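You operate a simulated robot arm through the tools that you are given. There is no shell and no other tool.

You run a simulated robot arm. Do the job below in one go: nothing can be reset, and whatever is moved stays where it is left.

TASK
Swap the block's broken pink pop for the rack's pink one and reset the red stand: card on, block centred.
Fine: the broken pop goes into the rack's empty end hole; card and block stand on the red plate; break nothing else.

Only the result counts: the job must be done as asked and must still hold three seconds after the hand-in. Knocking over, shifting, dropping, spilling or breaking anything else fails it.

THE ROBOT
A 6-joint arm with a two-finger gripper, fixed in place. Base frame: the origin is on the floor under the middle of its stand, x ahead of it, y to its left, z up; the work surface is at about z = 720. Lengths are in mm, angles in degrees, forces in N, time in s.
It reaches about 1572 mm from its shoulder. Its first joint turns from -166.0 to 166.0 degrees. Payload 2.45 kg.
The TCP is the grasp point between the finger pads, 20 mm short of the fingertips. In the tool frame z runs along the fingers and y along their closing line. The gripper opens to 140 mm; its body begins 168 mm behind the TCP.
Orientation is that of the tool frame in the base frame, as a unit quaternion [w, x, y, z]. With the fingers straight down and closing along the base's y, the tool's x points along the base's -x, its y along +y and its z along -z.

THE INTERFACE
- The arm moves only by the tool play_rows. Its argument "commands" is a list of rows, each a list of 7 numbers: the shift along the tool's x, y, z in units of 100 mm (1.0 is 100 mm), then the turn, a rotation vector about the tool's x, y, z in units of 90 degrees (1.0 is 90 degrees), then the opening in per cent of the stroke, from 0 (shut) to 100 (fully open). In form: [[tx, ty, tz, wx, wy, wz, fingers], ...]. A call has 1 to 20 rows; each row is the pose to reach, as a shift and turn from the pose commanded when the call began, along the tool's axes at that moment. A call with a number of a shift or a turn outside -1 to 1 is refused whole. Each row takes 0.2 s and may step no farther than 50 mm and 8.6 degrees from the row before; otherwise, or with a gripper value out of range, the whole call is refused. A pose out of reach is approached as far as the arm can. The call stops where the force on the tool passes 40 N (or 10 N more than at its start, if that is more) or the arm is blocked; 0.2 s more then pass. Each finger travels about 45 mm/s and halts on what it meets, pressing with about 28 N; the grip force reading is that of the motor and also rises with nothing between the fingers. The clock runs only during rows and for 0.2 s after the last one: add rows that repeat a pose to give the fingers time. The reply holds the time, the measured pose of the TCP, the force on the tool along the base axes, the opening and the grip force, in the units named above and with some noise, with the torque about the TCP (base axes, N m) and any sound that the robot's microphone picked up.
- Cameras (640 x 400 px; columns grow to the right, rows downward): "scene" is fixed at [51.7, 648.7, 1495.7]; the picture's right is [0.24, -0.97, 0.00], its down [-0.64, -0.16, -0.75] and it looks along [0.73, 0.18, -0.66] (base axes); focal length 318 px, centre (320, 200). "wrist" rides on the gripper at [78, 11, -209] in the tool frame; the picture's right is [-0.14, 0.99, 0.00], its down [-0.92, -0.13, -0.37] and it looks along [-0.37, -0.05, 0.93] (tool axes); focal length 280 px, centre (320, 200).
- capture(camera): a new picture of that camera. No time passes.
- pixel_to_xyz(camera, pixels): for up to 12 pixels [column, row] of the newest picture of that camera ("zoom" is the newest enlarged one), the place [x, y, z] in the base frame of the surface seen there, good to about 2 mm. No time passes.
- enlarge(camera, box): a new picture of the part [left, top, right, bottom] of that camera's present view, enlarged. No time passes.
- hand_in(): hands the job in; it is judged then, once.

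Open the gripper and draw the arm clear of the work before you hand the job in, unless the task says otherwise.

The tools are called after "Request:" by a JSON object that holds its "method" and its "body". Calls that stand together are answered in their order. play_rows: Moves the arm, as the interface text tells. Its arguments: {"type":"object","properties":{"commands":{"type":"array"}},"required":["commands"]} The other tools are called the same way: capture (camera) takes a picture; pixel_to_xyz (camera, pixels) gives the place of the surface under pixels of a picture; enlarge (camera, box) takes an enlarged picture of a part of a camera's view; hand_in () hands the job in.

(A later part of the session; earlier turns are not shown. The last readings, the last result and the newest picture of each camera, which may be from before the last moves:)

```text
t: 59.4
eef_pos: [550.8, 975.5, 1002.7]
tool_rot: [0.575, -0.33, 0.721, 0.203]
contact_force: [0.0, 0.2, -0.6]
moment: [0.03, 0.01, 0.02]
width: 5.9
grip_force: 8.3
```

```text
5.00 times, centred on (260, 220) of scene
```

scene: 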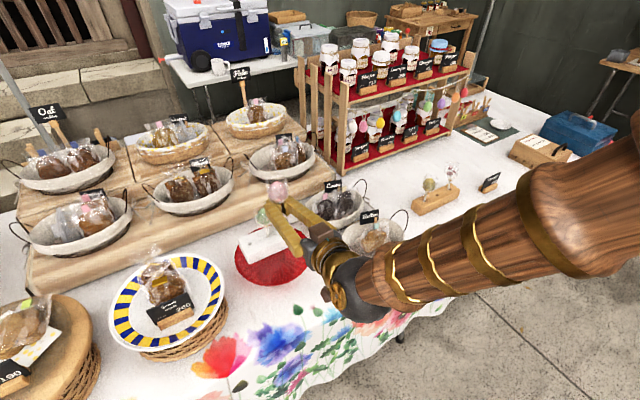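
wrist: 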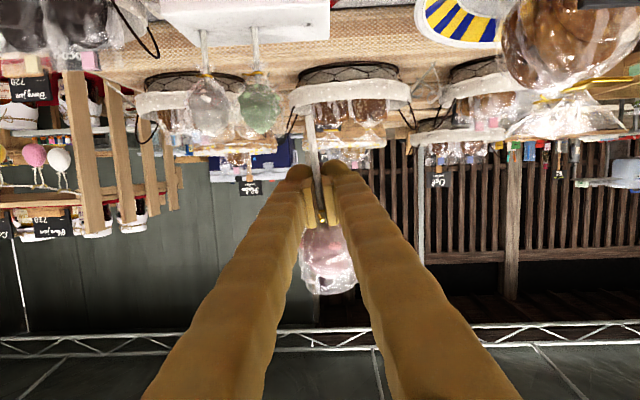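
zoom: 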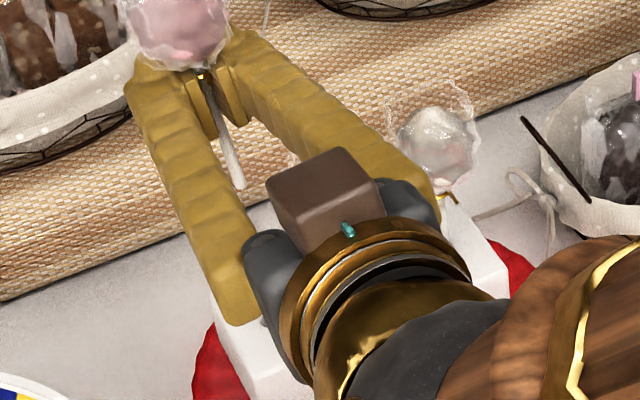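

I measure the stick's end again (scene zoom (239,185)) to correct before descending.

Request:
{"method": "pixel_to_xyz", "body": {"camera": "zoom", "pixels": [[240, 185], [238, 180], [234, 165], [230, 150], [226, 135], [221, 115]]}}

Request:
{"method": "enlarge", "body": {"camera": "wrist", "box": [270, 80, 350, 160]}}

Request:
{"method": "pixel_to_xyz", "body": {"camera": "zoom", "pixels": [[325, 180], [328, 200], [332, 230], [336, 260], [340, 290], [345, 320]]}}

```text
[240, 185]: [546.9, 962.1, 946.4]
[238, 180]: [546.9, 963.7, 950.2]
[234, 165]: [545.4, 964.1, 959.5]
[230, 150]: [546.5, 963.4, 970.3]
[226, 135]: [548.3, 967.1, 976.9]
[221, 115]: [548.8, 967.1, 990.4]
```

```text
5.00 times, centred on (310, 120) of wrist
```

zoom: 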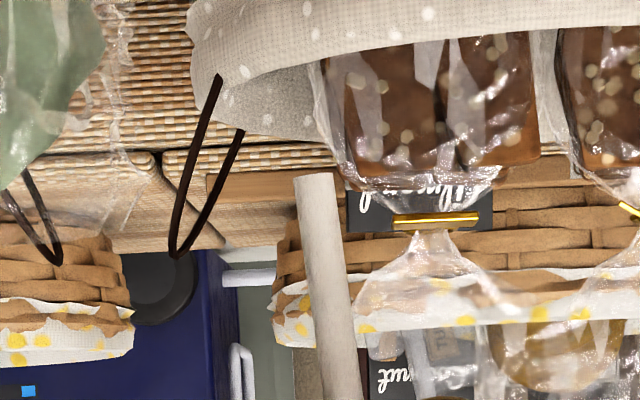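

```text
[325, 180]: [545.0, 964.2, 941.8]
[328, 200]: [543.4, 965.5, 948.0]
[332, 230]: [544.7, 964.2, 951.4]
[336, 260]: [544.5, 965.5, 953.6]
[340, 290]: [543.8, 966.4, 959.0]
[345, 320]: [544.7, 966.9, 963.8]
```

The stick's end is within ~1.5 mm of the hole axis. I descend 88 mm straight down (with that small correction) to ~12 mm above the block, slowly.

Request:
{"method": "play_rows", "body": {"commands": [[0.11, 0.005, 0.025, 0, 0, 0, 0], [0.22, 0.012, 0.05, 0, 0, 0, 0], [0.33, 0.022, 0.08, 0, 0, 0, 0], [0.44, 0.032, 0.108, 0, 0, 0, 0], [0.55, 0.044, 0.135, 0, 0, 0, 0], [0.65, 0.053, 0.16, 0, 0, 0, 0], [0.75, 0.062, 0.187, 0, 0, 0, 0], [0.852, 0.07, 0.212, 0, 0, 0, 0], [0.852, 0.07, 0.212, 0, 0, 0, 0]]}}

Request:
{"method": "enlarge", "body": {"camera": "wrist", "box": [250, 40, 370, 160]}}

Request:
{"method": "enlarge", "body": {"camera": "scene", "box": [220, 190, 300, 270]}}

```text
t: 61.4
eef_pos: [548.7, 975.1, 915.4]
tool_rot: [0.575, -0.33, 0.72, 0.204]
contact_force: [-0.5, 0.9, -0.5]
moment: [0.02, 0.01, 0.0]
width: 6.3
grip_force: 8.3
```

```text
3.33 times, centred on (310, 100) of wrist
```

zoom: 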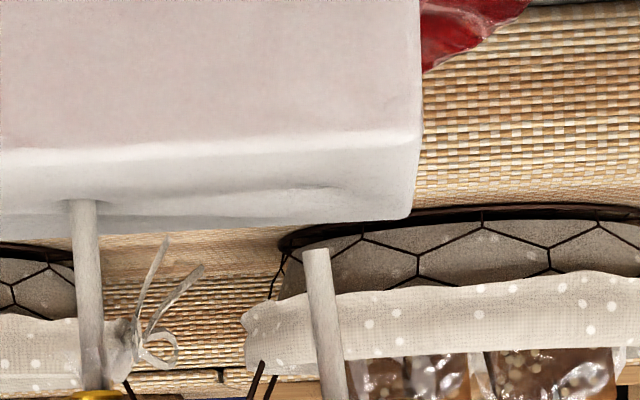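

```text
5.00 times, centred on (260, 230) of scene
```

zoom: 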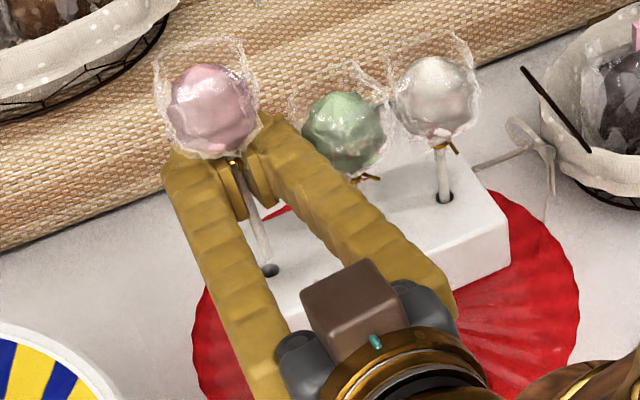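

The stick's end hangs just above the hole (scene zoom (264,262) vs hole (269,270)). I zoom closer to judge the alignment.

Request:
{"method": "enlarge", "body": {"camera": "scene", "box": [235, 220, 275, 260]}}

Request:
{"method": "pixel_to_xyz", "body": {"camera": "zoom", "pixels": [[262, 225], [258, 210], [254, 195], [250, 180], [246, 165], [242, 150]]}}

```text
10.00 times, centred on (255, 240) of scene
```

zoom: 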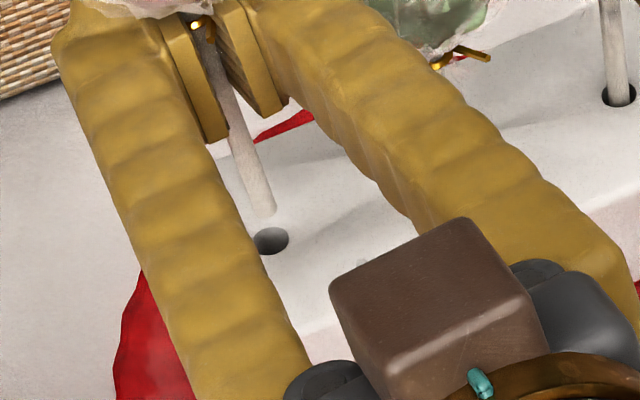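

```text
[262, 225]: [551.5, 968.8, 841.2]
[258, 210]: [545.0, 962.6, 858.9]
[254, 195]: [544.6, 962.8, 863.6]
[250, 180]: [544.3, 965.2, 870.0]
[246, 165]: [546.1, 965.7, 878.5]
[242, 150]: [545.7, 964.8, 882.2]
```

Alignment is within about 1 mm. I lower 20 mm so the stick's end enters the hole.

Request:
{"method": "play_rows", "body": {"commands": [[0.024, 0.002, 0.006, 0, 0, 0, 0], [0.048, 0.0044, 0.0127, 0, 0, 0, 0], [0.072, 0.0066, 0.019, 0, 0, 0, 0], [0.096, 0.0087, 0.0255, 0, 0, 0, 0], [0.12, 0.011, 0.032, 0, 0, 0, 0], [0.145, 0.013, 0.038, 0, 0, 0, 0], [0.193, 0.0108, 0.051, 0, 0, 0.0056, 0], [0.193, 0.0108, 0.051, 0, 0, 0.0056, 0]]}}

Request:
{"method": "enlarge", "body": {"camera": "scene", "box": [230, 205, 280, 255]}}

Request:
{"method": "enlarge", "body": {"camera": "wrist", "box": [250, 60, 370, 180]}}

```text
t: 63.2
eef_pos: [550.5, 974.6, 894.5]
tool_rot: [0.575, -0.326, 0.722, 0.205]
contact_force: [-0.7, 0.1, 0.0]
moment: [0.02, 0.06, -0.04]
width: 5.9
grip_force: 7.7
```

```text
8.00 times, centred on (255, 230) of scene
```

zoom: 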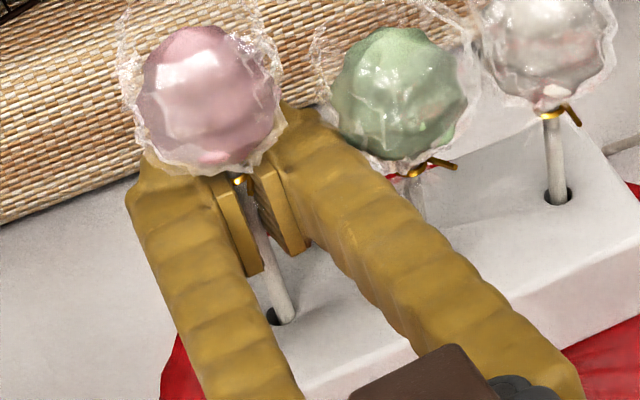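

```text
3.33 times, centred on (310, 120) of wrist
```

zoom: 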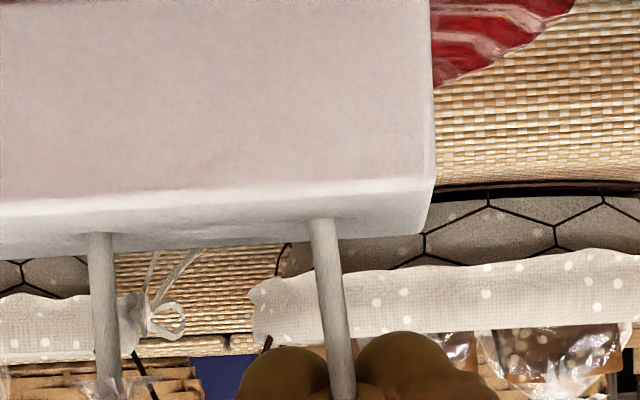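

The stick is inside the hole, centred (hole centre (280,313), stick (281,313) in the zoom). I lower the remaining 22 mm while un-rolling to 2°.

Request:
{"method": "play_rows", "body": {"commands": [[0.0243, -0.0013, 0.0063, 0, 0, 0.0028, 0], [0.0487, -0.0027, 0.0127, 0, 0, 0.0056, 0], [0.073, -0.004, 0.019, 0, 0, 0.0083, 0], [0.0974, -0.0053, 0.0255, 0, 0, 0.0111, 0], [0.122, -0.0066, 0.032, 0, 0, 0.0139, 0], [0.1461, -0.008, 0.0382, 0, 0, 0.0167, 0], [0.17, -0.0093, 0.0445, 0, 0, 0.0195, 0], [0.1947, -0.0106, 0.0509, 0, 0, 0.0222, 0], [0.214, -0.009, 0.056, 0, 0, 0.0222, 0], [0.214, -0.009, 0.056, 0, 0, 0.0222, 0]]}}

Request:
{"method": "enlarge", "body": {"camera": "scene", "box": [230, 205, 280, 255]}}

Request:
{"method": "enlarge", "body": {"camera": "wrist", "box": [250, 90, 370, 210]}}

```text
t: 65.4
eef_pos: [552.2, 972.6, 872.5]
tool_rot: [0.57, -0.315, 0.728, 0.216]
contact_force: [-0.2, 0.5, -1.0]
moment: [0.05, 0.01, 0.0]
width: 5.8
grip_force: 8.2
```

```text
8.00 times, centred on (255, 230) of scene
```

zoom: 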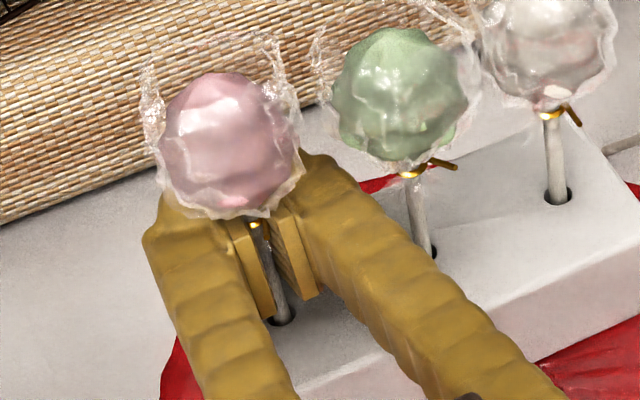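

```text
3.33 times, centred on (310, 150) of wrist
```

zoom: 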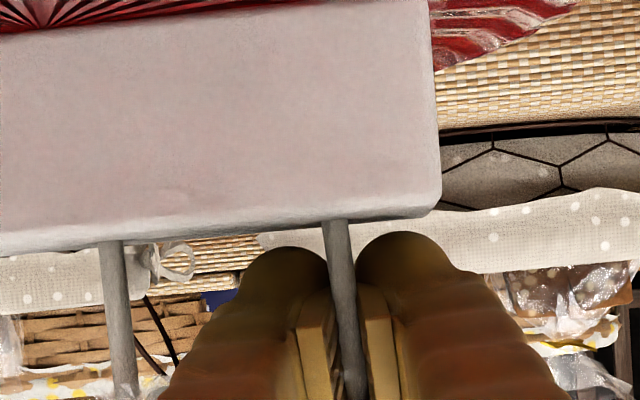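

The pink pop is in the block's hole down to the same depth as before, no force. I open the fingers to release.

Request:
{"method": "play_rows", "body": {"commands": [[0, 0, 0, 0, 0, 0, 3], [0, 0, 0, 0, 0, 0, 6], [0, 0, 0, 0, 0, 0, 9], [0, 0, 0, 0, 0, 0, 12], [0, 0, 0, 0, 0, 0, 12], [0, 0, 0, 0, 0, 0, 12]]}}

Request:
{"method": "enlarge", "body": {"camera": "scene", "box": [230, 205, 280, 255]}}

Request:
{"method": "enlarge", "body": {"camera": "wrist", "box": [250, 90, 370, 210]}}

```text
t: 66.8
eef_pos: [550.4, 971.1, 872.2]
tool_rot: [0.571, -0.313, 0.728, 0.215]
contact_force: [1.3, 0.4, 0.1]
moment: [0.02, 0.01, -0.02]
width: 16.9
grip_force: 0.2
```

```text
8.00 times, centred on (255, 230) of scene
```

zoom: 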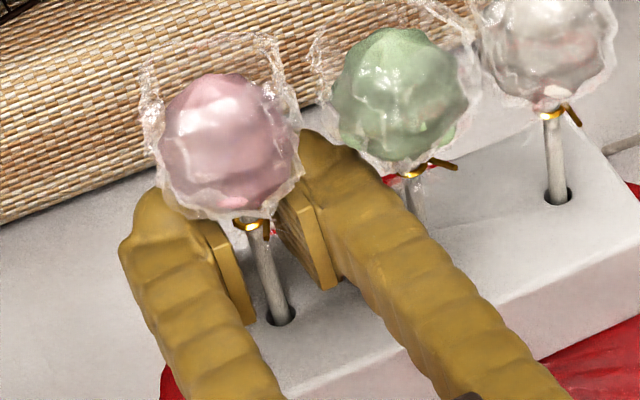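

```text
3.33 times, centred on (310, 150) of wrist
```

zoom: 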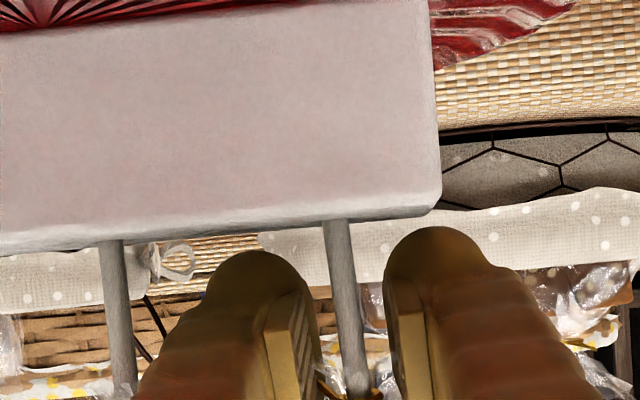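

The pink pop stands in the block. I back the open fingers straight out horizontally.

Request:
{"method": "play_rows", "body": {"commands": [[0.025, 0.001, -0.097, 0, 0, 0, 12], [0.051, 0.002, -0.194, 0, 0, 0, 12], [0.076, 0.003, -0.29, 0, 0, 0, 12], [0.102, 0.004, -0.387, 0, 0, 0, 12], [0.127, 0.004, -0.484, 0, 0, 0, 12], [0.14, 0.005, -0.6, 0, 0, 0, 12], [0.14, 0.005, -0.8, 0, 0, 0, 12], [0.1, 0.005, -1.0, 0, 0, 0, 12]]}}

Request:
{"method": "capture", "body": {"camera": "scene"}}

Request:
{"method": "enlarge", "body": {"camera": "scene", "box": [225, 190, 325, 290]}}

```text
t: 68.6
eef_pos: [480.6, 903.2, 890.0]
tool_rot: [0.571, -0.314, 0.727, 0.216]
contact_force: [-0.5, 0.4, 0.1]
moment: [0.03, 0.05, -0.01]
width: 16.6
grip_force: 0.0
```

```text
taken
```

scene: 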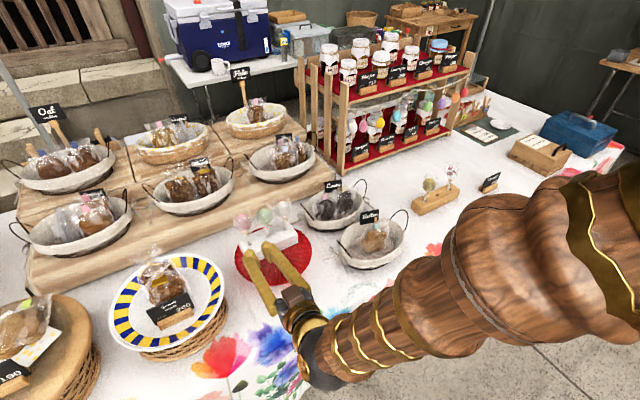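

```text
4.00 times, centred on (275, 240) of scene
```

zoom: 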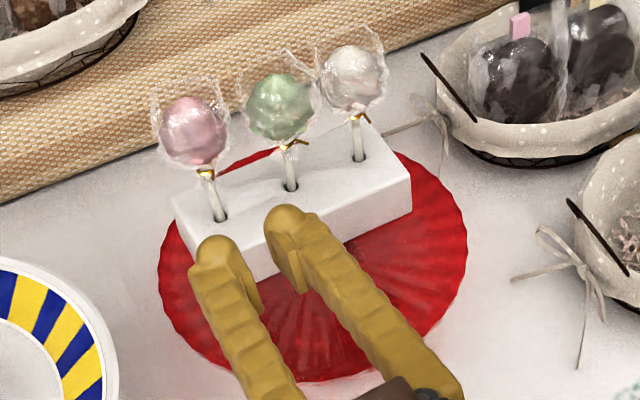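

All three pops stand in the block. Next I raise the arm and turn the tool to vertical (for centring the block from behind and for the card later).

Request:
{"method": "play_rows", "body": {"commands": [[-0.097, -0.004, -0.025, -0.0026, 0.0835, 0.0016, 12], [-0.193, -0.009, -0.051, -0.0051, 0.167, 0.0031, 12], [-0.29, -0.013, -0.076, -0.0077, 0.2505, 0.0047, 12], [-0.387, -0.018, -0.102, -0.0103, 0.334, 0.0062, 12], [-0.483, -0.022, -0.127, -0.0129, 0.4175, 0.0078, 12], [-0.58, -0.027, -0.153, -0.0154, 0.501, 0.0094, 12], [-0.677, -0.031, -0.178, -0.018, 0.5845, 0.0109, 12], [-0.773, -0.036, -0.204, -0.0206, 0.668, 0.0125, 12], [-0.87, -0.04, -0.229, -0.0231, 0.7515, 0.014, 12], [-0.967, -0.045, -0.255, -0.0257, 0.835, 0.0156, 12], [-0.967, -0.045, -0.255, -0.0257, 0.835, 0.0156, 12]]}}

Request:
{"method": "capture", "body": {"camera": "wrist"}}

Request:
{"method": "capture", "body": {"camera": "scene"}}

```text
t: 71.0
eef_pos: [472.8, 886.2, 967.9]
tool_rot: [0.104, -0.379, 0.917, -0.074]
contact_force: [-0.2, 0.0, 0.6]
moment: [0.0, 0.04, -0.02]
width: 16.9
grip_force: 0.1
out of reach, approached as far as the arm can: row 7, 8, 9, 10, 11
```

```text
taken
```

wrist: 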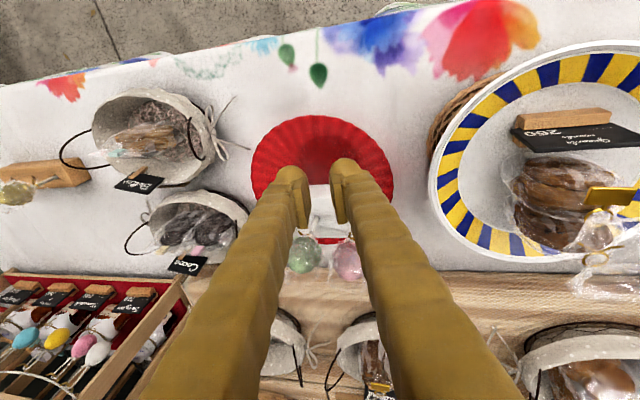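

```text
taken
```

scene: 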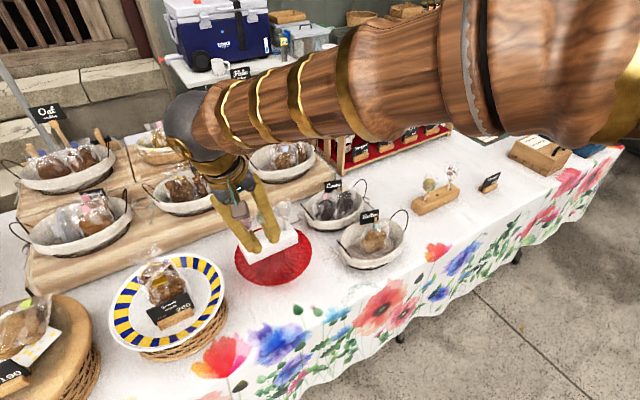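

The arm could not fully reach vertical here: it is tilted ~12° (tool_rot [0.104,-0.379,0.917,-0.074]) at (473,886,968), clear of everything. I rise 80 mm and try turning to vertical there.

Request:
{"method": "play_rows", "body": {"commands": [[-0.027, -0.043, -0.194, 0, 0, 0, 12], [-0.054, -0.086, -0.388, 0, 0, 0, 12], [-0.081, -0.129, -0.581, 0, 0, 0, 12], [-0.108, -0.172, -0.775, 0, 0, 0, 12], [-0.108, -0.172, -0.775, -0.0674, 0.0422, -0.0005, 12], [-0.108, -0.172, -0.775, -0.1347, 0.0844, -0.0009, 12]]}}

```text
t: 72.4
eef_pos: [472.9, 884.7, 1049.9]
tool_rot: [0.109, -0.38, 0.915, -0.076]
contact_force: [0.4, 0.3, 0.5]
moment: [0.01, 0.01, 0.02]
width: 16.6
grip_force: 0.0
out of reach, approached as far as the arm can: row 5, 6
```

Position moved but the wrist can't turn further here (a wrist joint is at its limit in this branch). I'll go back to a 35°-down tool orientation facing the row, then travel toward the card so the wrist can unwind.

Request:
{"method": "play_rows", "body": {"commands": [[0, 0, 0, -0.0216, -0.0861, 0.0115, 12], [0, 0, 0, -0.0432, -0.1722, 0.023, 12], [0, 0, 0, -0.0649, -0.2583, 0.0345, 12], [0, 0, 0, -0.0865, -0.3443, 0.0459, 12], [0, 0, 0, -0.1081, -0.4304, 0.0574, 12], [0, 0, 0, -0.1297, -0.5165, 0.0689, 12], [0, 0, 0, -0.1297, -0.5165, 0.0689, 12]]}}

Request:
{"method": "capture", "body": {"camera": "scene"}}

```text
t: 74.0
eef_pos: [471.7, 885.9, 1050.6]
tool_rot: [0.426, -0.339, 0.82, 0.176]
contact_force: [0.2, 0.1, -0.2]
moment: [-0.03, 0.04, -0.01]
width: 16.9
grip_force: 0.0
```

```text
taken
```

scene: 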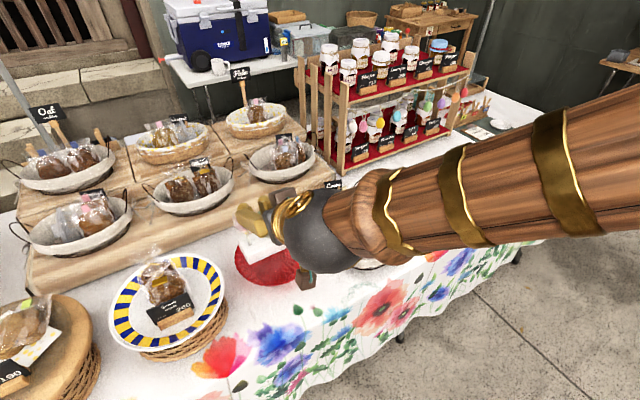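

Orientation is now 35° down as intended. I'll measure points on the forearm to know its direction (this tells how the wrist is bent).

Request:
{"method": "pixel_to_xyz", "body": {"camera": "scene", "pixels": [[355, 220], [400, 205], [430, 200], [480, 190], [520, 180], [570, 165], [610, 160], [310, 230], [290, 230], [385, 175], [560, 110], [600, 232]]}}

```text
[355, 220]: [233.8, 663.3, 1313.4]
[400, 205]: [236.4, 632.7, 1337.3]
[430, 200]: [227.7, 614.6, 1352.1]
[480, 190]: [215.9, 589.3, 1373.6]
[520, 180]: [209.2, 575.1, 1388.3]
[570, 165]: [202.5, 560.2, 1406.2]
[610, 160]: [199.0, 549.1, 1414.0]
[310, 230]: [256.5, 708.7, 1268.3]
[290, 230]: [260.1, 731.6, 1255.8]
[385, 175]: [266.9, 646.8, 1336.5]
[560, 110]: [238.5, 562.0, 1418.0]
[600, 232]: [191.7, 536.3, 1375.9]
```

The forearm points about 39° down, nearly along the tool, i.e. close to the wrist's straight position. I pitch 8° steeper, then swing the tool's heading +40° across the forearm's line (in free air at z≈1050) to unwind the wrist.

Request:
{"method": "play_rows", "body": {"commands": [[0, 0, 0, 0, 0.045, 0, 12], [0, 0, 0, 0, 0.089, 0, 12]]}}

Request:
{"method": "play_rows", "body": {"commands": [[0, 0, 0, -0.054, 0, -0.0505, 12], [0, 0, 0, -0.108, 0, -0.101, 12], [0, 0, 0, -0.1625, 0, -0.1515, 12], [0, 0, 0, -0.217, 0, -0.202, 12], [0, 0, 0, -0.271, 0, -0.2525, 12], [0, 0, 0, -0.325, 0, -0.303, 12]]}}

```text
t: 74.6
eef_pos: [473.6, 887.6, 1049.7]
tool_rot: [0.368, -0.351, 0.848, 0.151]
contact_force: [0.0, -1.0, 0.2]
moment: [-0.01, 0.01, -0.01]
width: 16.6
grip_force: 0.0
```

```text
t: 76.0
eef_pos: [472.6, 887.2, 1050.5]
tool_rot: [0.293, -0.617, 0.679, 0.27]
contact_force: [-0.5, -0.4, -0.4]
moment: [0.05, 0.0, 0.01]
width: 16.9
grip_force: 0.0
out of reach, approached as far as the arm can: row 3, 4, 5
```

Row 6 was reached on the other side of the forearm's line. Now I try pitching down to vertical from here.

Request:
{"method": "play_rows", "body": {"commands": [[0, 0, 0, 0, 0.087, 0, 12], [0, 0, 0, 0, 0.174, 0, 12], [0, 0, 0, 0, 0.261, 0, 12], [0, 0, 0, 0, 0.348, 0, 12], [0, 0, 0, 0, 0.435, 0, 12], [0, 0, 0, 0, 0.522, 0, 12]]}}

Request:
{"method": "capture", "body": {"camera": "scene"}}

Request:
{"method": "capture", "body": {"camera": "wrist"}}

```text
t: 77.4
eef_pos: [473.7, 886.2, 1050.4]
tool_rot: [0.0, -0.675, 0.738, -0.002]
contact_force: [0.2, 0.9, 0.4]
moment: [0.05, 0.0, -0.02]
width: 16.8
grip_force: 0.0
```

```text
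taken
```

scene: 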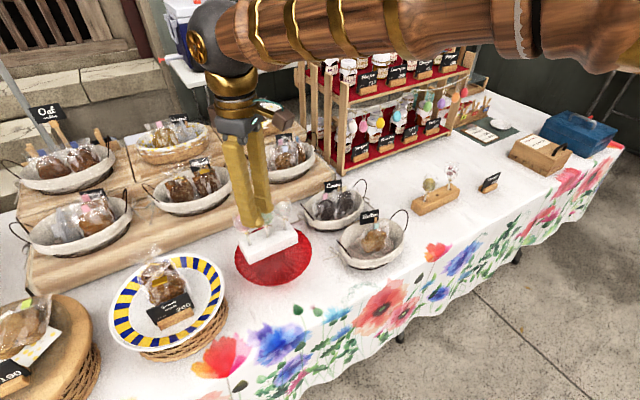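

```text
taken
```

wrist: 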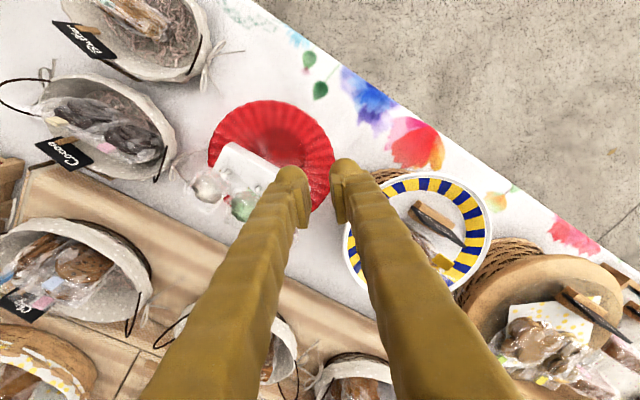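

The wrist is unwound and the tool is vertical. The wrist picture shows the red plate from above, centred near (272,157); I sample its rim and the block there.

Request:
{"method": "enlarge", "body": {"camera": "wrist", "box": [190, 80, 350, 240]}}

Request:
{"method": "pixel_to_xyz", "body": {"camera": "wrist", "pixels": [[210, 150], [216, 130], [230, 112], [250, 102], [272, 101], [295, 106], [315, 119], [328, 136], [332, 155], [328, 172], [318, 190], [211, 163]]}}

```text
2.50 times, centred on (270, 160) of wrist
```

zoom: 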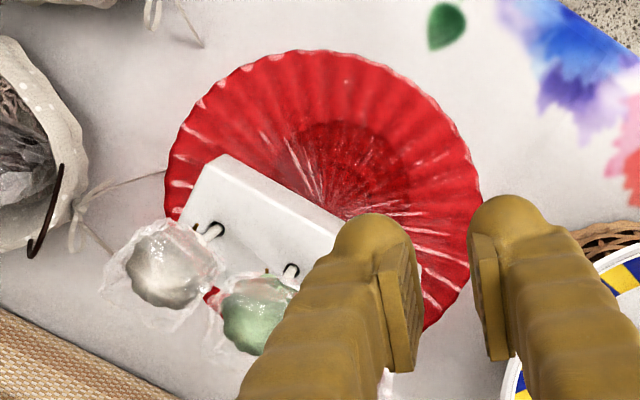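

```text
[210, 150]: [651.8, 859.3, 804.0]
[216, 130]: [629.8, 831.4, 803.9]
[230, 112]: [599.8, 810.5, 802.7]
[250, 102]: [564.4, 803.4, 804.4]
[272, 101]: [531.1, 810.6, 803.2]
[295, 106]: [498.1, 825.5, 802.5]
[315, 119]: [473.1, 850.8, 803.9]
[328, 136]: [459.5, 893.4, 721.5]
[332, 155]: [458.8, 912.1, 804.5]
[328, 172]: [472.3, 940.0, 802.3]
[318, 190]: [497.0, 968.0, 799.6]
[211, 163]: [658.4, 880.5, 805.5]
```

Rim points fit a circle with centre ≈(562,907), r≈102. I turn the heading back by 40° (closing along the row) while moving up to behind the block at safe height, where the wrist camera sees the plate fully.

Request:
{"method": "play_rows", "body": {"commands": [[-0.1, -0.13, 0, 0, 0, 0.074, 12], [-0.2, -0.26, 0, 0, 0, 0.148, 12], [-0.3, -0.4, 0, 0, 0, 0.222, 12], [-0.4, -0.53, 0, 0, 0, 0.296, 12], [-0.5, -0.66, 0, 0, 0, 0.37, 12], [-0.6, -0.8, 0, 0, 0, 0.444, 12]]}}

Request:
{"method": "capture", "body": {"camera": "wrist"}}

```text
t: 78.8
eef_pos: [558.2, 938.3, 1049.9]
tool_rot: [0.0, -0.381, 0.924, -0.001]
contact_force: [-1.2, -0.5, 0.2]
moment: [0.0, -0.04, 0.01]
width: 16.9
grip_force: 0.1
```

```text
taken
```

wrist: 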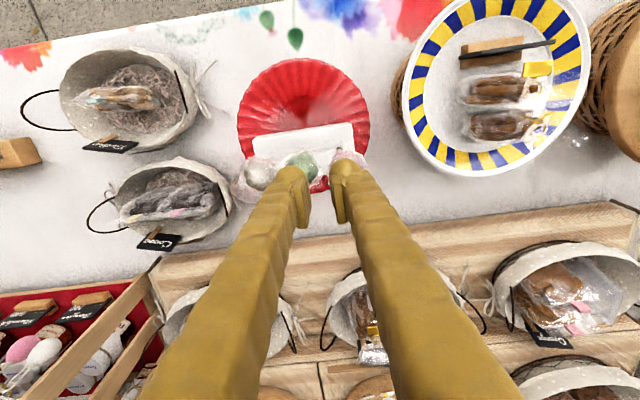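

I continue 100 mm outward (behind the block) at z≈1050 and look down at the plate.

Request:
{"method": "play_rows", "body": {"commands": [[-0.25, -0.064, 0, 0, 0, 0, 12], [-0.5, -0.128, 0, 0, 0, 0, 12], [-0.75, -0.192, 0, 0, 0, 0, 8], [-1.0, -0.256, 0, 0, 0, 0, 4], [-1.0, -0.256, 0, 0, 0, 0, 4]]}}

Request:
{"method": "capture", "body": {"camera": "wrist"}}

Request:
{"method": "enlarge", "body": {"camera": "wrist", "box": [240, 20, 380, 160]}}

```text
t: 80.0
eef_pos: [646.0, 991.1, 1047.7]
tool_rot: [-0.001, -0.382, 0.924, -0.001]
contact_force: [0.0, 0.6, -0.6]
moment: [-0.01, 0.01, 0.02]
width: 5.6
grip_force: 0.0
```

```text
taken
```

wrist: 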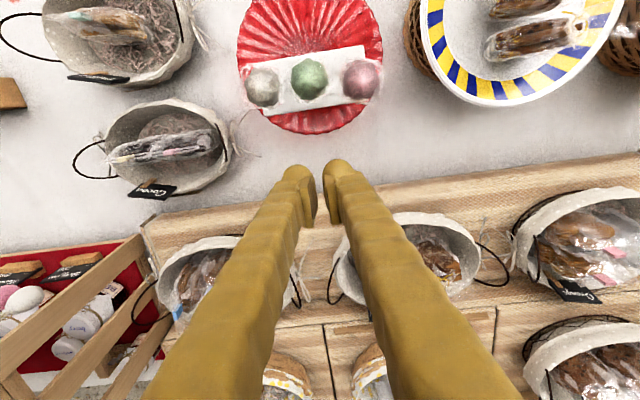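

```text
2.86 times, centred on (310, 90) of wrist
```

zoom: 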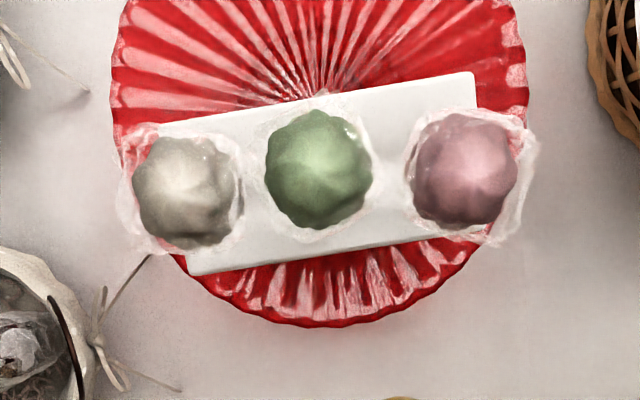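

A clear top view: plate rim from (110,80) to (528,80) with bottom (325,327) and the block across it. I sample the rim and block corners.

Request:
{"method": "pixel_to_xyz", "body": {"camera": "zoom", "pixels": [[115, 80], [118, 115], [122, 40], [138, 5], [196, 272], [240, 304], [285, 320], [325, 323], [370, 320], [410, 305], [450, 275], [522, 80]]}}

Request:
{"method": "pixel_to_xyz", "body": {"camera": "zoom", "pixels": [[524, 50], [505, 8], [523, 100], [165, 128], [470, 76], [475, 100], [193, 268], [200, 266], [315, 95], [320, 245], [390, 235], [250, 255]]}}

```text
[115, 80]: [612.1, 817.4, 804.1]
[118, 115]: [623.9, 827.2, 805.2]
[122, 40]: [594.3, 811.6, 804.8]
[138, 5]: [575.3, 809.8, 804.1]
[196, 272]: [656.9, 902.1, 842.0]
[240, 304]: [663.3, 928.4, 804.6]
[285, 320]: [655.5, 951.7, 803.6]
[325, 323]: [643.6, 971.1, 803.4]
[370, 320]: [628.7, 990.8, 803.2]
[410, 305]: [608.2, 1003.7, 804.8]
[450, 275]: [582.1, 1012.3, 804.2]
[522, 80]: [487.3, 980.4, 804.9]
```

```text
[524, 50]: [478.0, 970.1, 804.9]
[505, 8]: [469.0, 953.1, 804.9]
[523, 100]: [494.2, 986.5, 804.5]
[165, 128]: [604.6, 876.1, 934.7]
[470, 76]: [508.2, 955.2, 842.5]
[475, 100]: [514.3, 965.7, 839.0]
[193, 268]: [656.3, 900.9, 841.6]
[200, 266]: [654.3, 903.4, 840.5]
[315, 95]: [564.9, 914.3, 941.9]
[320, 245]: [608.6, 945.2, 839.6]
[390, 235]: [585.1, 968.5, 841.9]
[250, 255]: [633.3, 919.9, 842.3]
```

Plate centre ≈(563,908.5); block centre ≈(583.5,927.3), so it must move ≈28 mm straight toward the front. Before descending behind it I check what stands below the fingers.

Request:
{"method": "pixel_to_xyz", "body": {"camera": "wrist", "pixels": [[400, 225], [345, 255], [360, 235], [430, 213], [298, 300], [245, 240], [480, 250], [335, 300], [325, 225], [320, 140], [325, 320], [285, 245]]}}

```text
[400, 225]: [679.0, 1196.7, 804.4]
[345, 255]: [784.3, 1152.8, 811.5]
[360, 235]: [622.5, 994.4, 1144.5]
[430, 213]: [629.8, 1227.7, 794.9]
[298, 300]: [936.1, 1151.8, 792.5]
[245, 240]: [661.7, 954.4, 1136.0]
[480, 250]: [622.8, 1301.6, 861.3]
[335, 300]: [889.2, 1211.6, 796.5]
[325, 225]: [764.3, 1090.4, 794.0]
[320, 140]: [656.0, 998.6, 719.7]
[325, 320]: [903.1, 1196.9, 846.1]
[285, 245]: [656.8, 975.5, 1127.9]
```

The space below is clear (table, nothing within 150 mm). I open to ~25 mm for a two-point push and descend behind the block in steps.

Request:
{"method": "play_rows", "body": {"commands": [[0, 0, 0.2, 0, 0, 0, 18], [0, 0, 0.4, 0, 0, 0, 18], [0, 0, 0.6, 0, 0, 0, 18], [0, 0, 0.8, 0, 0, 0, 18], [0, 0, 1.0, 0, 0, 0, 18]]}}

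Request:
{"method": "play_rows", "body": {"commands": [[0, 0, 0.15, 0, 0, 0, 18], [0, 0, 0.3, 0, 0, 0, 18], [0, 0, 0.45, 0, 0, 0, 18], [0, 0, 0.6, 0, 0, 0, 18], [0, 0, 0.7, 0, 0, 0, 18], [0, 0, 0.8, 0, 0, 0, 18], [0, 0, 0.8, 0, 0, 0, 18]]}}

Request:
{"method": "capture", "body": {"camera": "wrist"}}

Request:
{"method": "enlarge", "body": {"camera": "scene", "box": [220, 170, 320, 290]}}

```text
t: 81.2
eef_pos: [647.0, 988.5, 950.6]
tool_rot: [-0.001, -0.382, 0.924, -0.001]
contact_force: [-0.2, -0.2, 0.1]
moment: [0.04, 0.01, -0.03]
width: 25.1
grip_force: 0.0
```

```text
t: 82.8
eef_pos: [646.8, 990.5, 867.5]
tool_rot: [0.0, -0.382, 0.924, -0.001]
contact_force: [0.4, -0.6, 0.3]
moment: [0.0, 0.02, -0.02]
width: 25.1
grip_force: 0.1
```

```text
taken
```

wrist: 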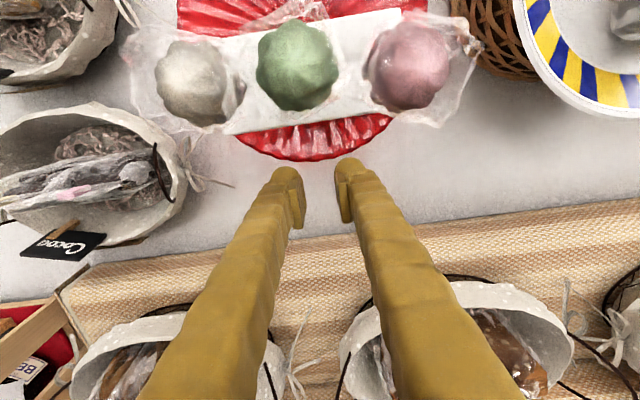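

```text
3.33 times, centred on (270, 230) of scene
```

zoom: 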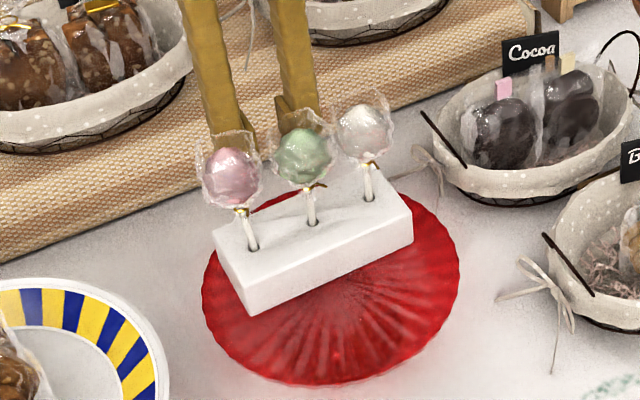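

Fingers hang behind the pops, centred on the block. I descend the last 34 mm (tips to ≈z 813, above the rim at 805).

Request:
{"method": "play_rows", "body": {"commands": [[0, 0, 0.1, 0, 0, 0, 18], [0, 0, 0.2, 0, 0, 0, 18], [0, 0, 0.28, 0, 0, 0, 18], [0, 0, 0.34, 0, 0, 0, 18], [0, 0, 0.34, 0, 0, 0, 18]]}}

Request:
{"method": "enlarge", "body": {"camera": "wrist", "box": [180, 40, 460, 220]}}

Request:
{"method": "enlarge", "body": {"camera": "scene", "box": [230, 190, 310, 270]}}

```text
t: 84.0
eef_pos: [646.3, 991.6, 836.2]
tool_rot: [-0.001, -0.381, 0.925, -0.002]
contact_force: [0.0, -0.4, 0.8]
moment: [-0.01, -0.02, 0.03]
width: 25.3
grip_force: 0.1
```

```text
2.22 times, centred on (320, 130) of wrist
```

zoom: 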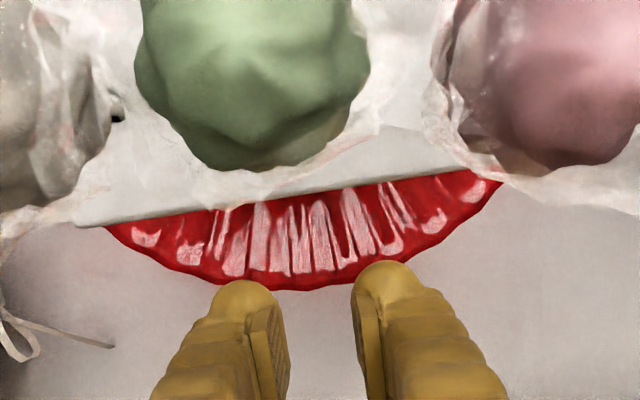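

```text
5.00 times, centred on (270, 230) of scene
```

zoom: 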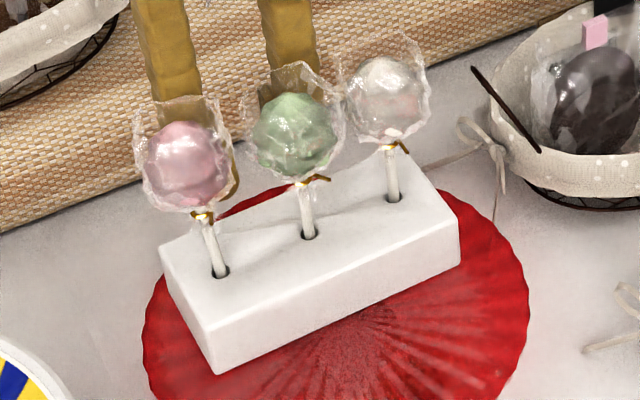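

Everything is aligned; gap to the block's back face ≈32 mm. I push slowly toward the front, total 53 mm of travel, then measure.

Request:
{"method": "play_rows", "body": {"commands": [[0.08, 0, 0, 0, 0, 0, 18], [0.16, 0, 0, 0, 0, 0, 18], [0.22, 0, 0, 0, 0, 0, 18], [0.26, 0, 0, 0, 0, 0, 18], [0.29, 0, 0, 0, 0, 0, 18], [0.32, 0, 0, 0, 0, 0, 18], [0.35, 0, 0, 0, 0, 0, 18], [0.38, 0, 0, 0, 0, 0, 18], [0.41, 0, 0, 0, 0, 0, 18], [0.44, 0, 0, 0, 0, 0, 18]]}}

Request:
{"method": "enlarge", "body": {"camera": "wrist", "box": [180, 40, 460, 220]}}

Request:
{"method": "enlarge", "body": {"camera": "scene", "box": [230, 190, 310, 290]}}

```text
t: 86.2
eef_pos: [614.6, 960.1, 835.4]
tool_rot: [-0.001, -0.381, 0.924, -0.001]
contact_force: [1.8, 0.3, 1.4]
moment: [0.0, -0.03, 0.01]
width: 25.2
grip_force: 0.1
```

```text
2.22 times, centred on (320, 130) of wrist
```

zoom: 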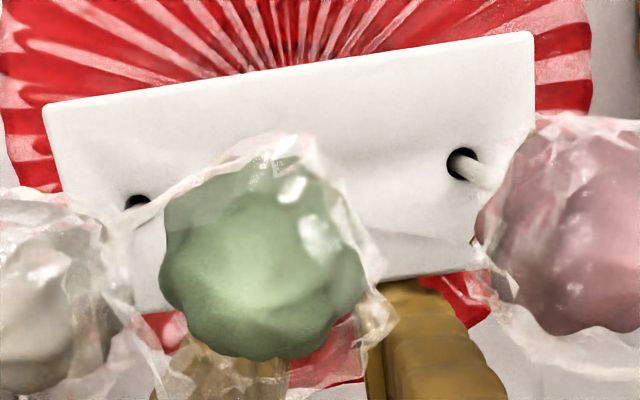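

```text
4.00 times, centred on (270, 240) of scene
```

zoom: 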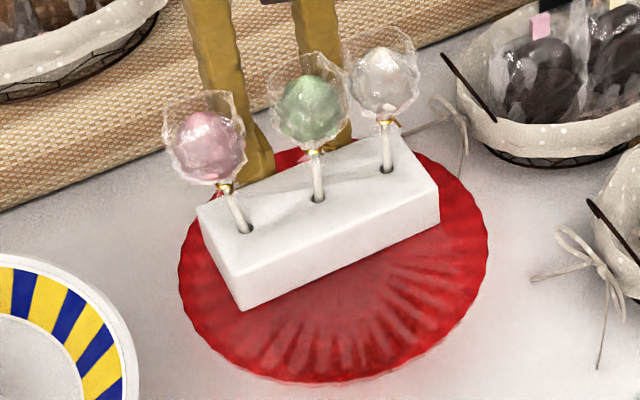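

Contact made with low force (≈2 N) and the block is sliding. I measure the block's front corners and holes from the wrist zoom.

Request:
{"method": "enlarge", "body": {"camera": "wrist", "box": [180, 40, 460, 220]}}

Request:
{"method": "pixel_to_xyz", "body": {"camera": "zoom", "pixels": [[50, 112], [524, 40], [530, 150], [462, 150], [450, 165], [463, 178], [290, 74], [400, 55], [150, 96], [440, 268], [500, 262], [400, 120]]}}

```text
2.22 times, centred on (320, 130) of wrist
```

zoom: 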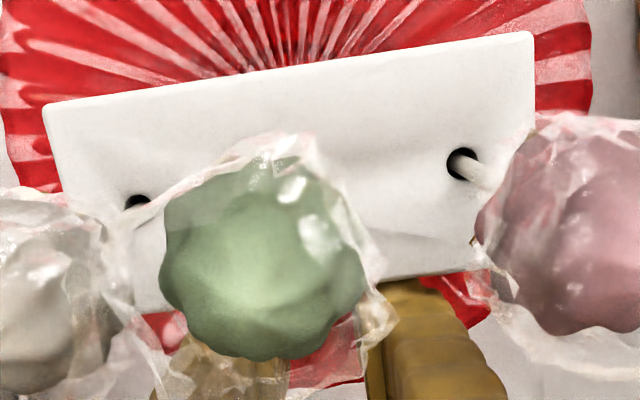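

```text
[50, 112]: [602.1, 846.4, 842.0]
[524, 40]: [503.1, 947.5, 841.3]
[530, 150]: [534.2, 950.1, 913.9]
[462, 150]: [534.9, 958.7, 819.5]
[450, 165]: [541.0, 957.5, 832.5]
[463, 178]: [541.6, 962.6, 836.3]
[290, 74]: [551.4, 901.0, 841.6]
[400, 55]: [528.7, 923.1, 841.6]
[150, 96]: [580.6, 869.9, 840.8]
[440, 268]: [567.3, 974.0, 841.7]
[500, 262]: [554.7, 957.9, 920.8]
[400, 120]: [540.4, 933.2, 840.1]
```

The block has moved ≈11 mm; its front edge midpoint is 15.5 mm in front of the plate centre, and should be ≈32 mm. I push 16 mm more.

Request:
{"method": "play_rows", "body": {"commands": [[0.03, 0, 0, 0, 0, 0, 18], [0.06, 0, 0, 0, 0, 0, 18], [0.09, 0, 0, 0, 0, 0, 18], [0.12, 0, 0, 0, 0, 0, 18], [0.14, 0, 0, 0, 0, 0, 18], [0.16, 0, 0, 0, 0, 0, 18], [0.16, 0, 0, 0, 0, 0, 18]]}}

Request:
{"method": "enlarge", "body": {"camera": "wrist", "box": [180, 0, 460, 180]}}

Request:
{"method": "pixel_to_xyz", "body": {"camera": "zoom", "pixels": [[20, 130], [520, 60], [100, 130], [200, 110], [300, 95], [400, 80]]}}

Request:
{"method": "enlarge", "body": {"camera": "scene", "box": [230, 190, 310, 290]}}

```text
t: 87.8
eef_pos: [604.7, 948.8, 836.0]
tool_rot: [0.0, -0.382, 0.924, -0.001]
contact_force: [1.0, 1.1, 1.4]
moment: [0.01, -0.01, -0.02]
width: 25.0
grip_force: 0.1
```

```text
2.22 times, centred on (320, 90) of wrist
```

zoom: 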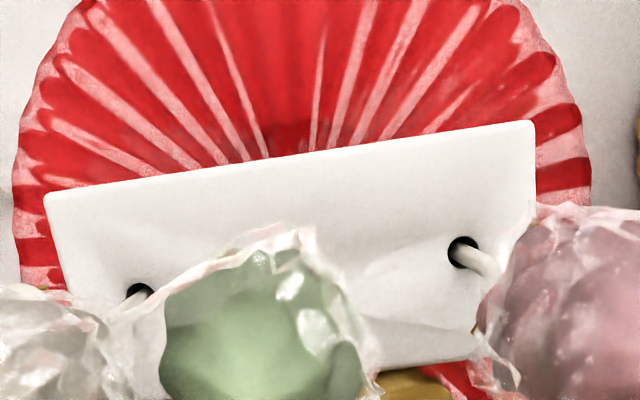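

```text
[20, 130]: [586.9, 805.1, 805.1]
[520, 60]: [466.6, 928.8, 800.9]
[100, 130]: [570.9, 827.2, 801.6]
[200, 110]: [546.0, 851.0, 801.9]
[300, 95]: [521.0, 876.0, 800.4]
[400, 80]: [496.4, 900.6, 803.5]
```

```text
4.00 times, centred on (270, 240) of scene
```

zoom: 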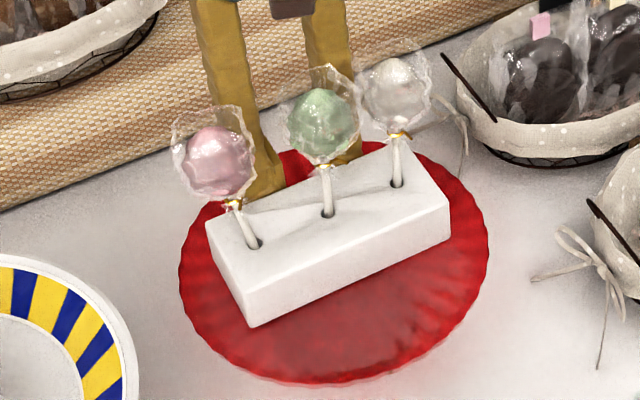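

The plate has not moved. I measure the block's corners again from a fresh wrist zoom along with the rim.

Request:
{"method": "enlarge", "body": {"camera": "wrist", "box": [180, 0, 460, 180]}}

Request:
{"method": "pixel_to_xyz", "body": {"camera": "zoom", "pixels": [[50, 202], [526, 128], [290, 165], [400, 148], [150, 186], [18, 200], [26, 120], [50, 50], [80, 8], [550, 50], [580, 110], [588, 160]]}}

Request:
{"method": "enlarge", "body": {"camera": "scene", "box": [225, 200, 305, 300]}}

Request:
{"method": "pixel_to_xyz", "body": {"camera": "zoom", "pixels": [[228, 180], [270, 260], [470, 165], [430, 105], [272, 202], [347, 172], [415, 145], [360, 230], [200, 240], [285, 327], [420, 320], [508, 215]]}}

```text
2.22 times, centred on (320, 90) of wrist
```

zoom: 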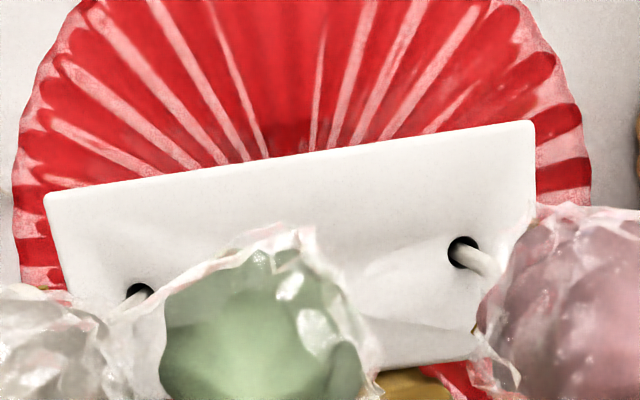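

```text
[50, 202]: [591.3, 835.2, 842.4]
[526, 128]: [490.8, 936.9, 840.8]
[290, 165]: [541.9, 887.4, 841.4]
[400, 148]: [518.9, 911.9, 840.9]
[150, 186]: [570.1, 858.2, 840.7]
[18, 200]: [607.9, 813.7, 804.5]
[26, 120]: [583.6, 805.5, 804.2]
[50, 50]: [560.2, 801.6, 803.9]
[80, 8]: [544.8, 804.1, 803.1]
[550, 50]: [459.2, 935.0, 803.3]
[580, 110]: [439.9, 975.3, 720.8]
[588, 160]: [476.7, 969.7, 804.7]
```

```text
4.00 times, centred on (265, 250) of scene
```

zoom: 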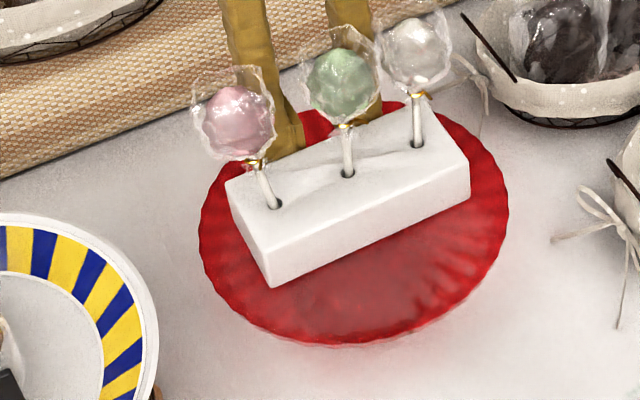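

```text
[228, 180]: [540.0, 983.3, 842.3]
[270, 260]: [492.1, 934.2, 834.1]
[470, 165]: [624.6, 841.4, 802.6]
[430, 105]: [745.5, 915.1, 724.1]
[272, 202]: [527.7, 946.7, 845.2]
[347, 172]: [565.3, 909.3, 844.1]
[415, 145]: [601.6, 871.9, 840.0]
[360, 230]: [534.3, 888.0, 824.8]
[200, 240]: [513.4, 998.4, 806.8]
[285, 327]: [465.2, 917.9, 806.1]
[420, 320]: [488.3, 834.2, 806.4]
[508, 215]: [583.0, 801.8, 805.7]
```

The block's centre is now ≈(565,908.6) versus the plate's ≈(562.5,908). I nudge 2 mm more, then back off.

Request:
{"method": "play_rows", "body": {"commands": [[0.01, 0, 0, 0, 0, 0, 18], [0.02, 0, 0, 0, 0, 0, 18], [0.02, 0, 0, 0, 0, 0, 18], [-0.05, 0, 0, 0, 0, 0, 18], [-0.15, 0, 0, 0, 0, 0, 18], [-0.3, 0, 0, 0, 0, 0, 18], [-0.45, 0, 0, 0, 0, 0, 18], [-0.45, 0, -0.2, 0, 0, 0, 18], [-0.45, 0, -0.4, 0, 0, 0, 18], [-0.45, 0, -0.65, 0, 0, 0, 18], [-0.45, 0, -0.95, 0, 0, 0, 18]]}}

Request:
{"method": "capture", "body": {"camera": "wrist"}}

Request:
{"method": "capture", "body": {"camera": "scene"}}

```text
t: 90.2
eef_pos: [635.9, 980.3, 928.7]
tool_rot: [-0.002, -0.382, 0.924, -0.002]
contact_force: [-1.0, 0.0, 0.2]
moment: [-0.02, 0.03, 0.01]
width: 25.4
grip_force: 0.0
```

```text
taken
```

wrist: 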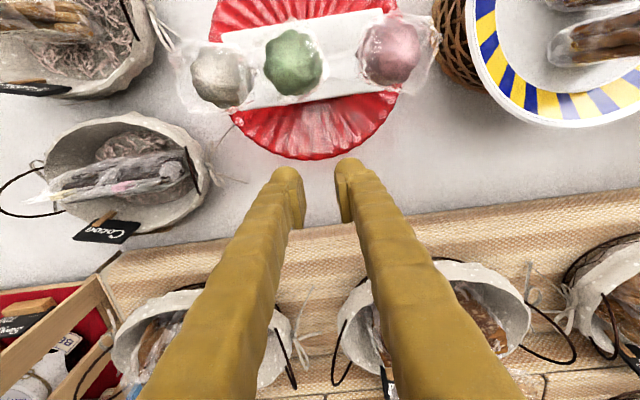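

```text
taken
```

scene: 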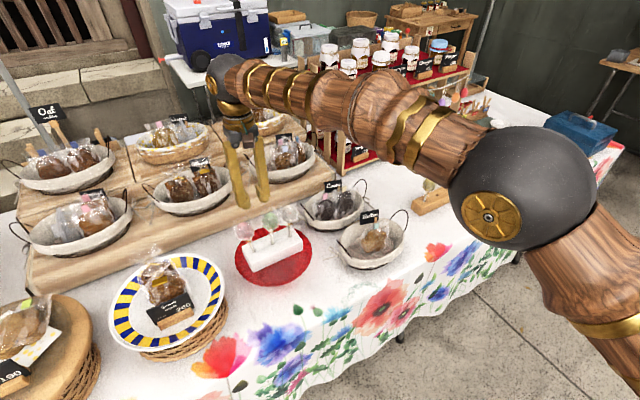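

The block is centred on the plate with all three pops standing. Now I rise and travel with the vertical tool toward the card.

Request:
{"method": "play_rows", "body": {"commands": [[0, 0, -0.3, 0, 0, 0, 18], [0, 0, -0.6, 0, 0, 0, 18], [0, 0, -0.9, 0, 0, 0, 18], [0.1, -0.3, -1.0, 0, 0, 0, 18], [0.2, -0.6, -1.0, 0, 0, 0, 18], [0.25, -1.0, -1.0, 0, 0, 0, 18]]}}

Request:
{"method": "play_rows", "body": {"commands": [[0.05, -0.3, -0.1, 0, 0, 0, 18], [0.12, -0.65, -0.2, 0, 0, 0, 18], [0.2, -1.0, -0.3, 0, 0, 0, 18]]}}

Request:
{"method": "play_rows", "body": {"commands": [[0.07, -0.33, 0, 0, 0, 0, 30], [0.14, -0.66, 0, 0, 0, 0, 30], [0.22, -1.0, 0, 0, 0, 0, 30]]}}

```text
t: 91.6
eef_pos: [689.0, 892.3, 1029.7]
tool_rot: [-0.001, -0.383, 0.924, -0.001]
contact_force: [-0.7, 0.5, -0.1]
moment: [-0.06, -0.06, -0.01]
width: 25.3
grip_force: 0.0
```

```text
t: 92.4
eef_pos: [744.5, 807.3, 1061.5]
tool_rot: [0.001, -0.382, 0.924, -0.001]
contact_force: [-0.9, 0.8, -0.6]
moment: [-0.08, -0.04, -0.01]
width: 25.1
grip_force: 0.1
```

```text
t: 93.2
eef_pos: [798.9, 720.1, 1060.7]
tool_rot: [0.0, -0.382, 0.924, -0.001]
contact_force: [-0.1, 0.3, 0.9]
moment: [-0.06, -0.03, -0.04]
width: 42.0
grip_force: 0.1
```

Travelling well at (799,720,1061). I continue toward the card.

Request:
{"method": "play_rows", "body": {"commands": [[0.07, -0.33, 0, 0, 0, 0, 40], [0.14, -0.66, 0, 0, 0, 0, 50], [0.22, -1.0, 0, 0, 0, 0, 60]]}}

Request:
{"method": "play_rows", "body": {"commands": [[0.07, -0.33, 0, 0, 0, 0, 64], [0.14, -0.66, 0, 0, 0, 0, 64], [0.22, -1.0, 0, 0, 0, 0, 64]]}}

Request:
{"method": "play_rows", "body": {"commands": [[0.07, -0.33, 0, 0, 0, 0, 64], [0.14, -0.66, 0, 0, 0, 0, 64], [0.22, -1.0, 0, 0, 0, 0, 64]]}}

Request:
{"method": "capture", "body": {"camera": "wrist"}}

Request:
{"method": "capture", "body": {"camera": "scene"}}

```text
t: 94.0
eef_pos: [855.9, 634.3, 1059.3]
tool_rot: [-0.001, -0.382, 0.924, -0.001]
contact_force: [-0.3, -0.1, -0.2]
moment: [-0.06, 0.01, -0.01]
width: 83.9
grip_force: 0.1
```

```text
t: 94.8
eef_pos: [912.5, 547.3, 1061.1]
tool_rot: [0.001, -0.383, 0.924, -0.001]
contact_force: [-0.5, 0.6, -0.1]
moment: [-0.01, -0.04, 0.01]
width: 89.4
grip_force: 0.2
```

```text
t: 95.6
eef_pos: [965.5, 461.5, 1061.9]
tool_rot: [0.0, -0.382, 0.924, -0.001]
contact_force: [-0.2, -0.1, 0.0]
moment: [-0.02, 0.01, -0.03]
width: 89.7
grip_force: 0.0
```

```text
taken
```

wrist: 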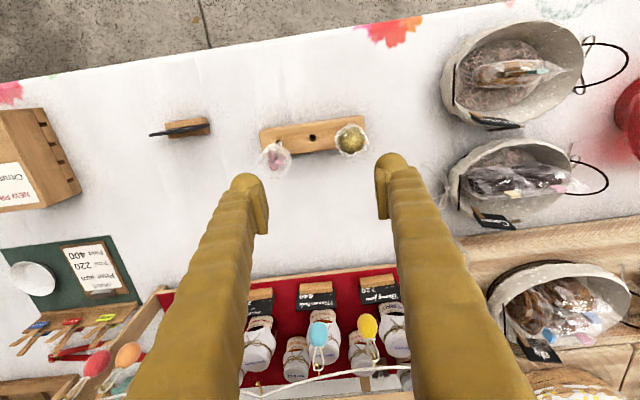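

```text
taken
```

scene: 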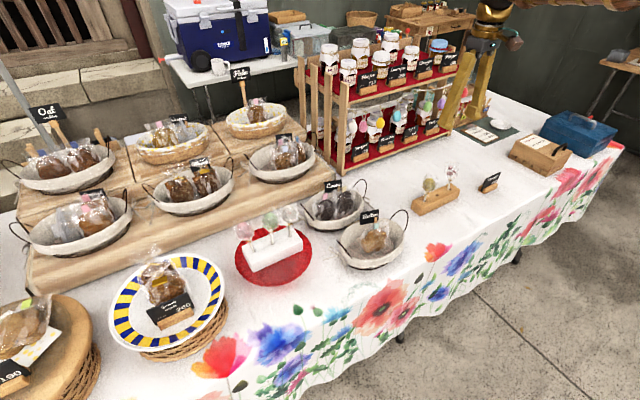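

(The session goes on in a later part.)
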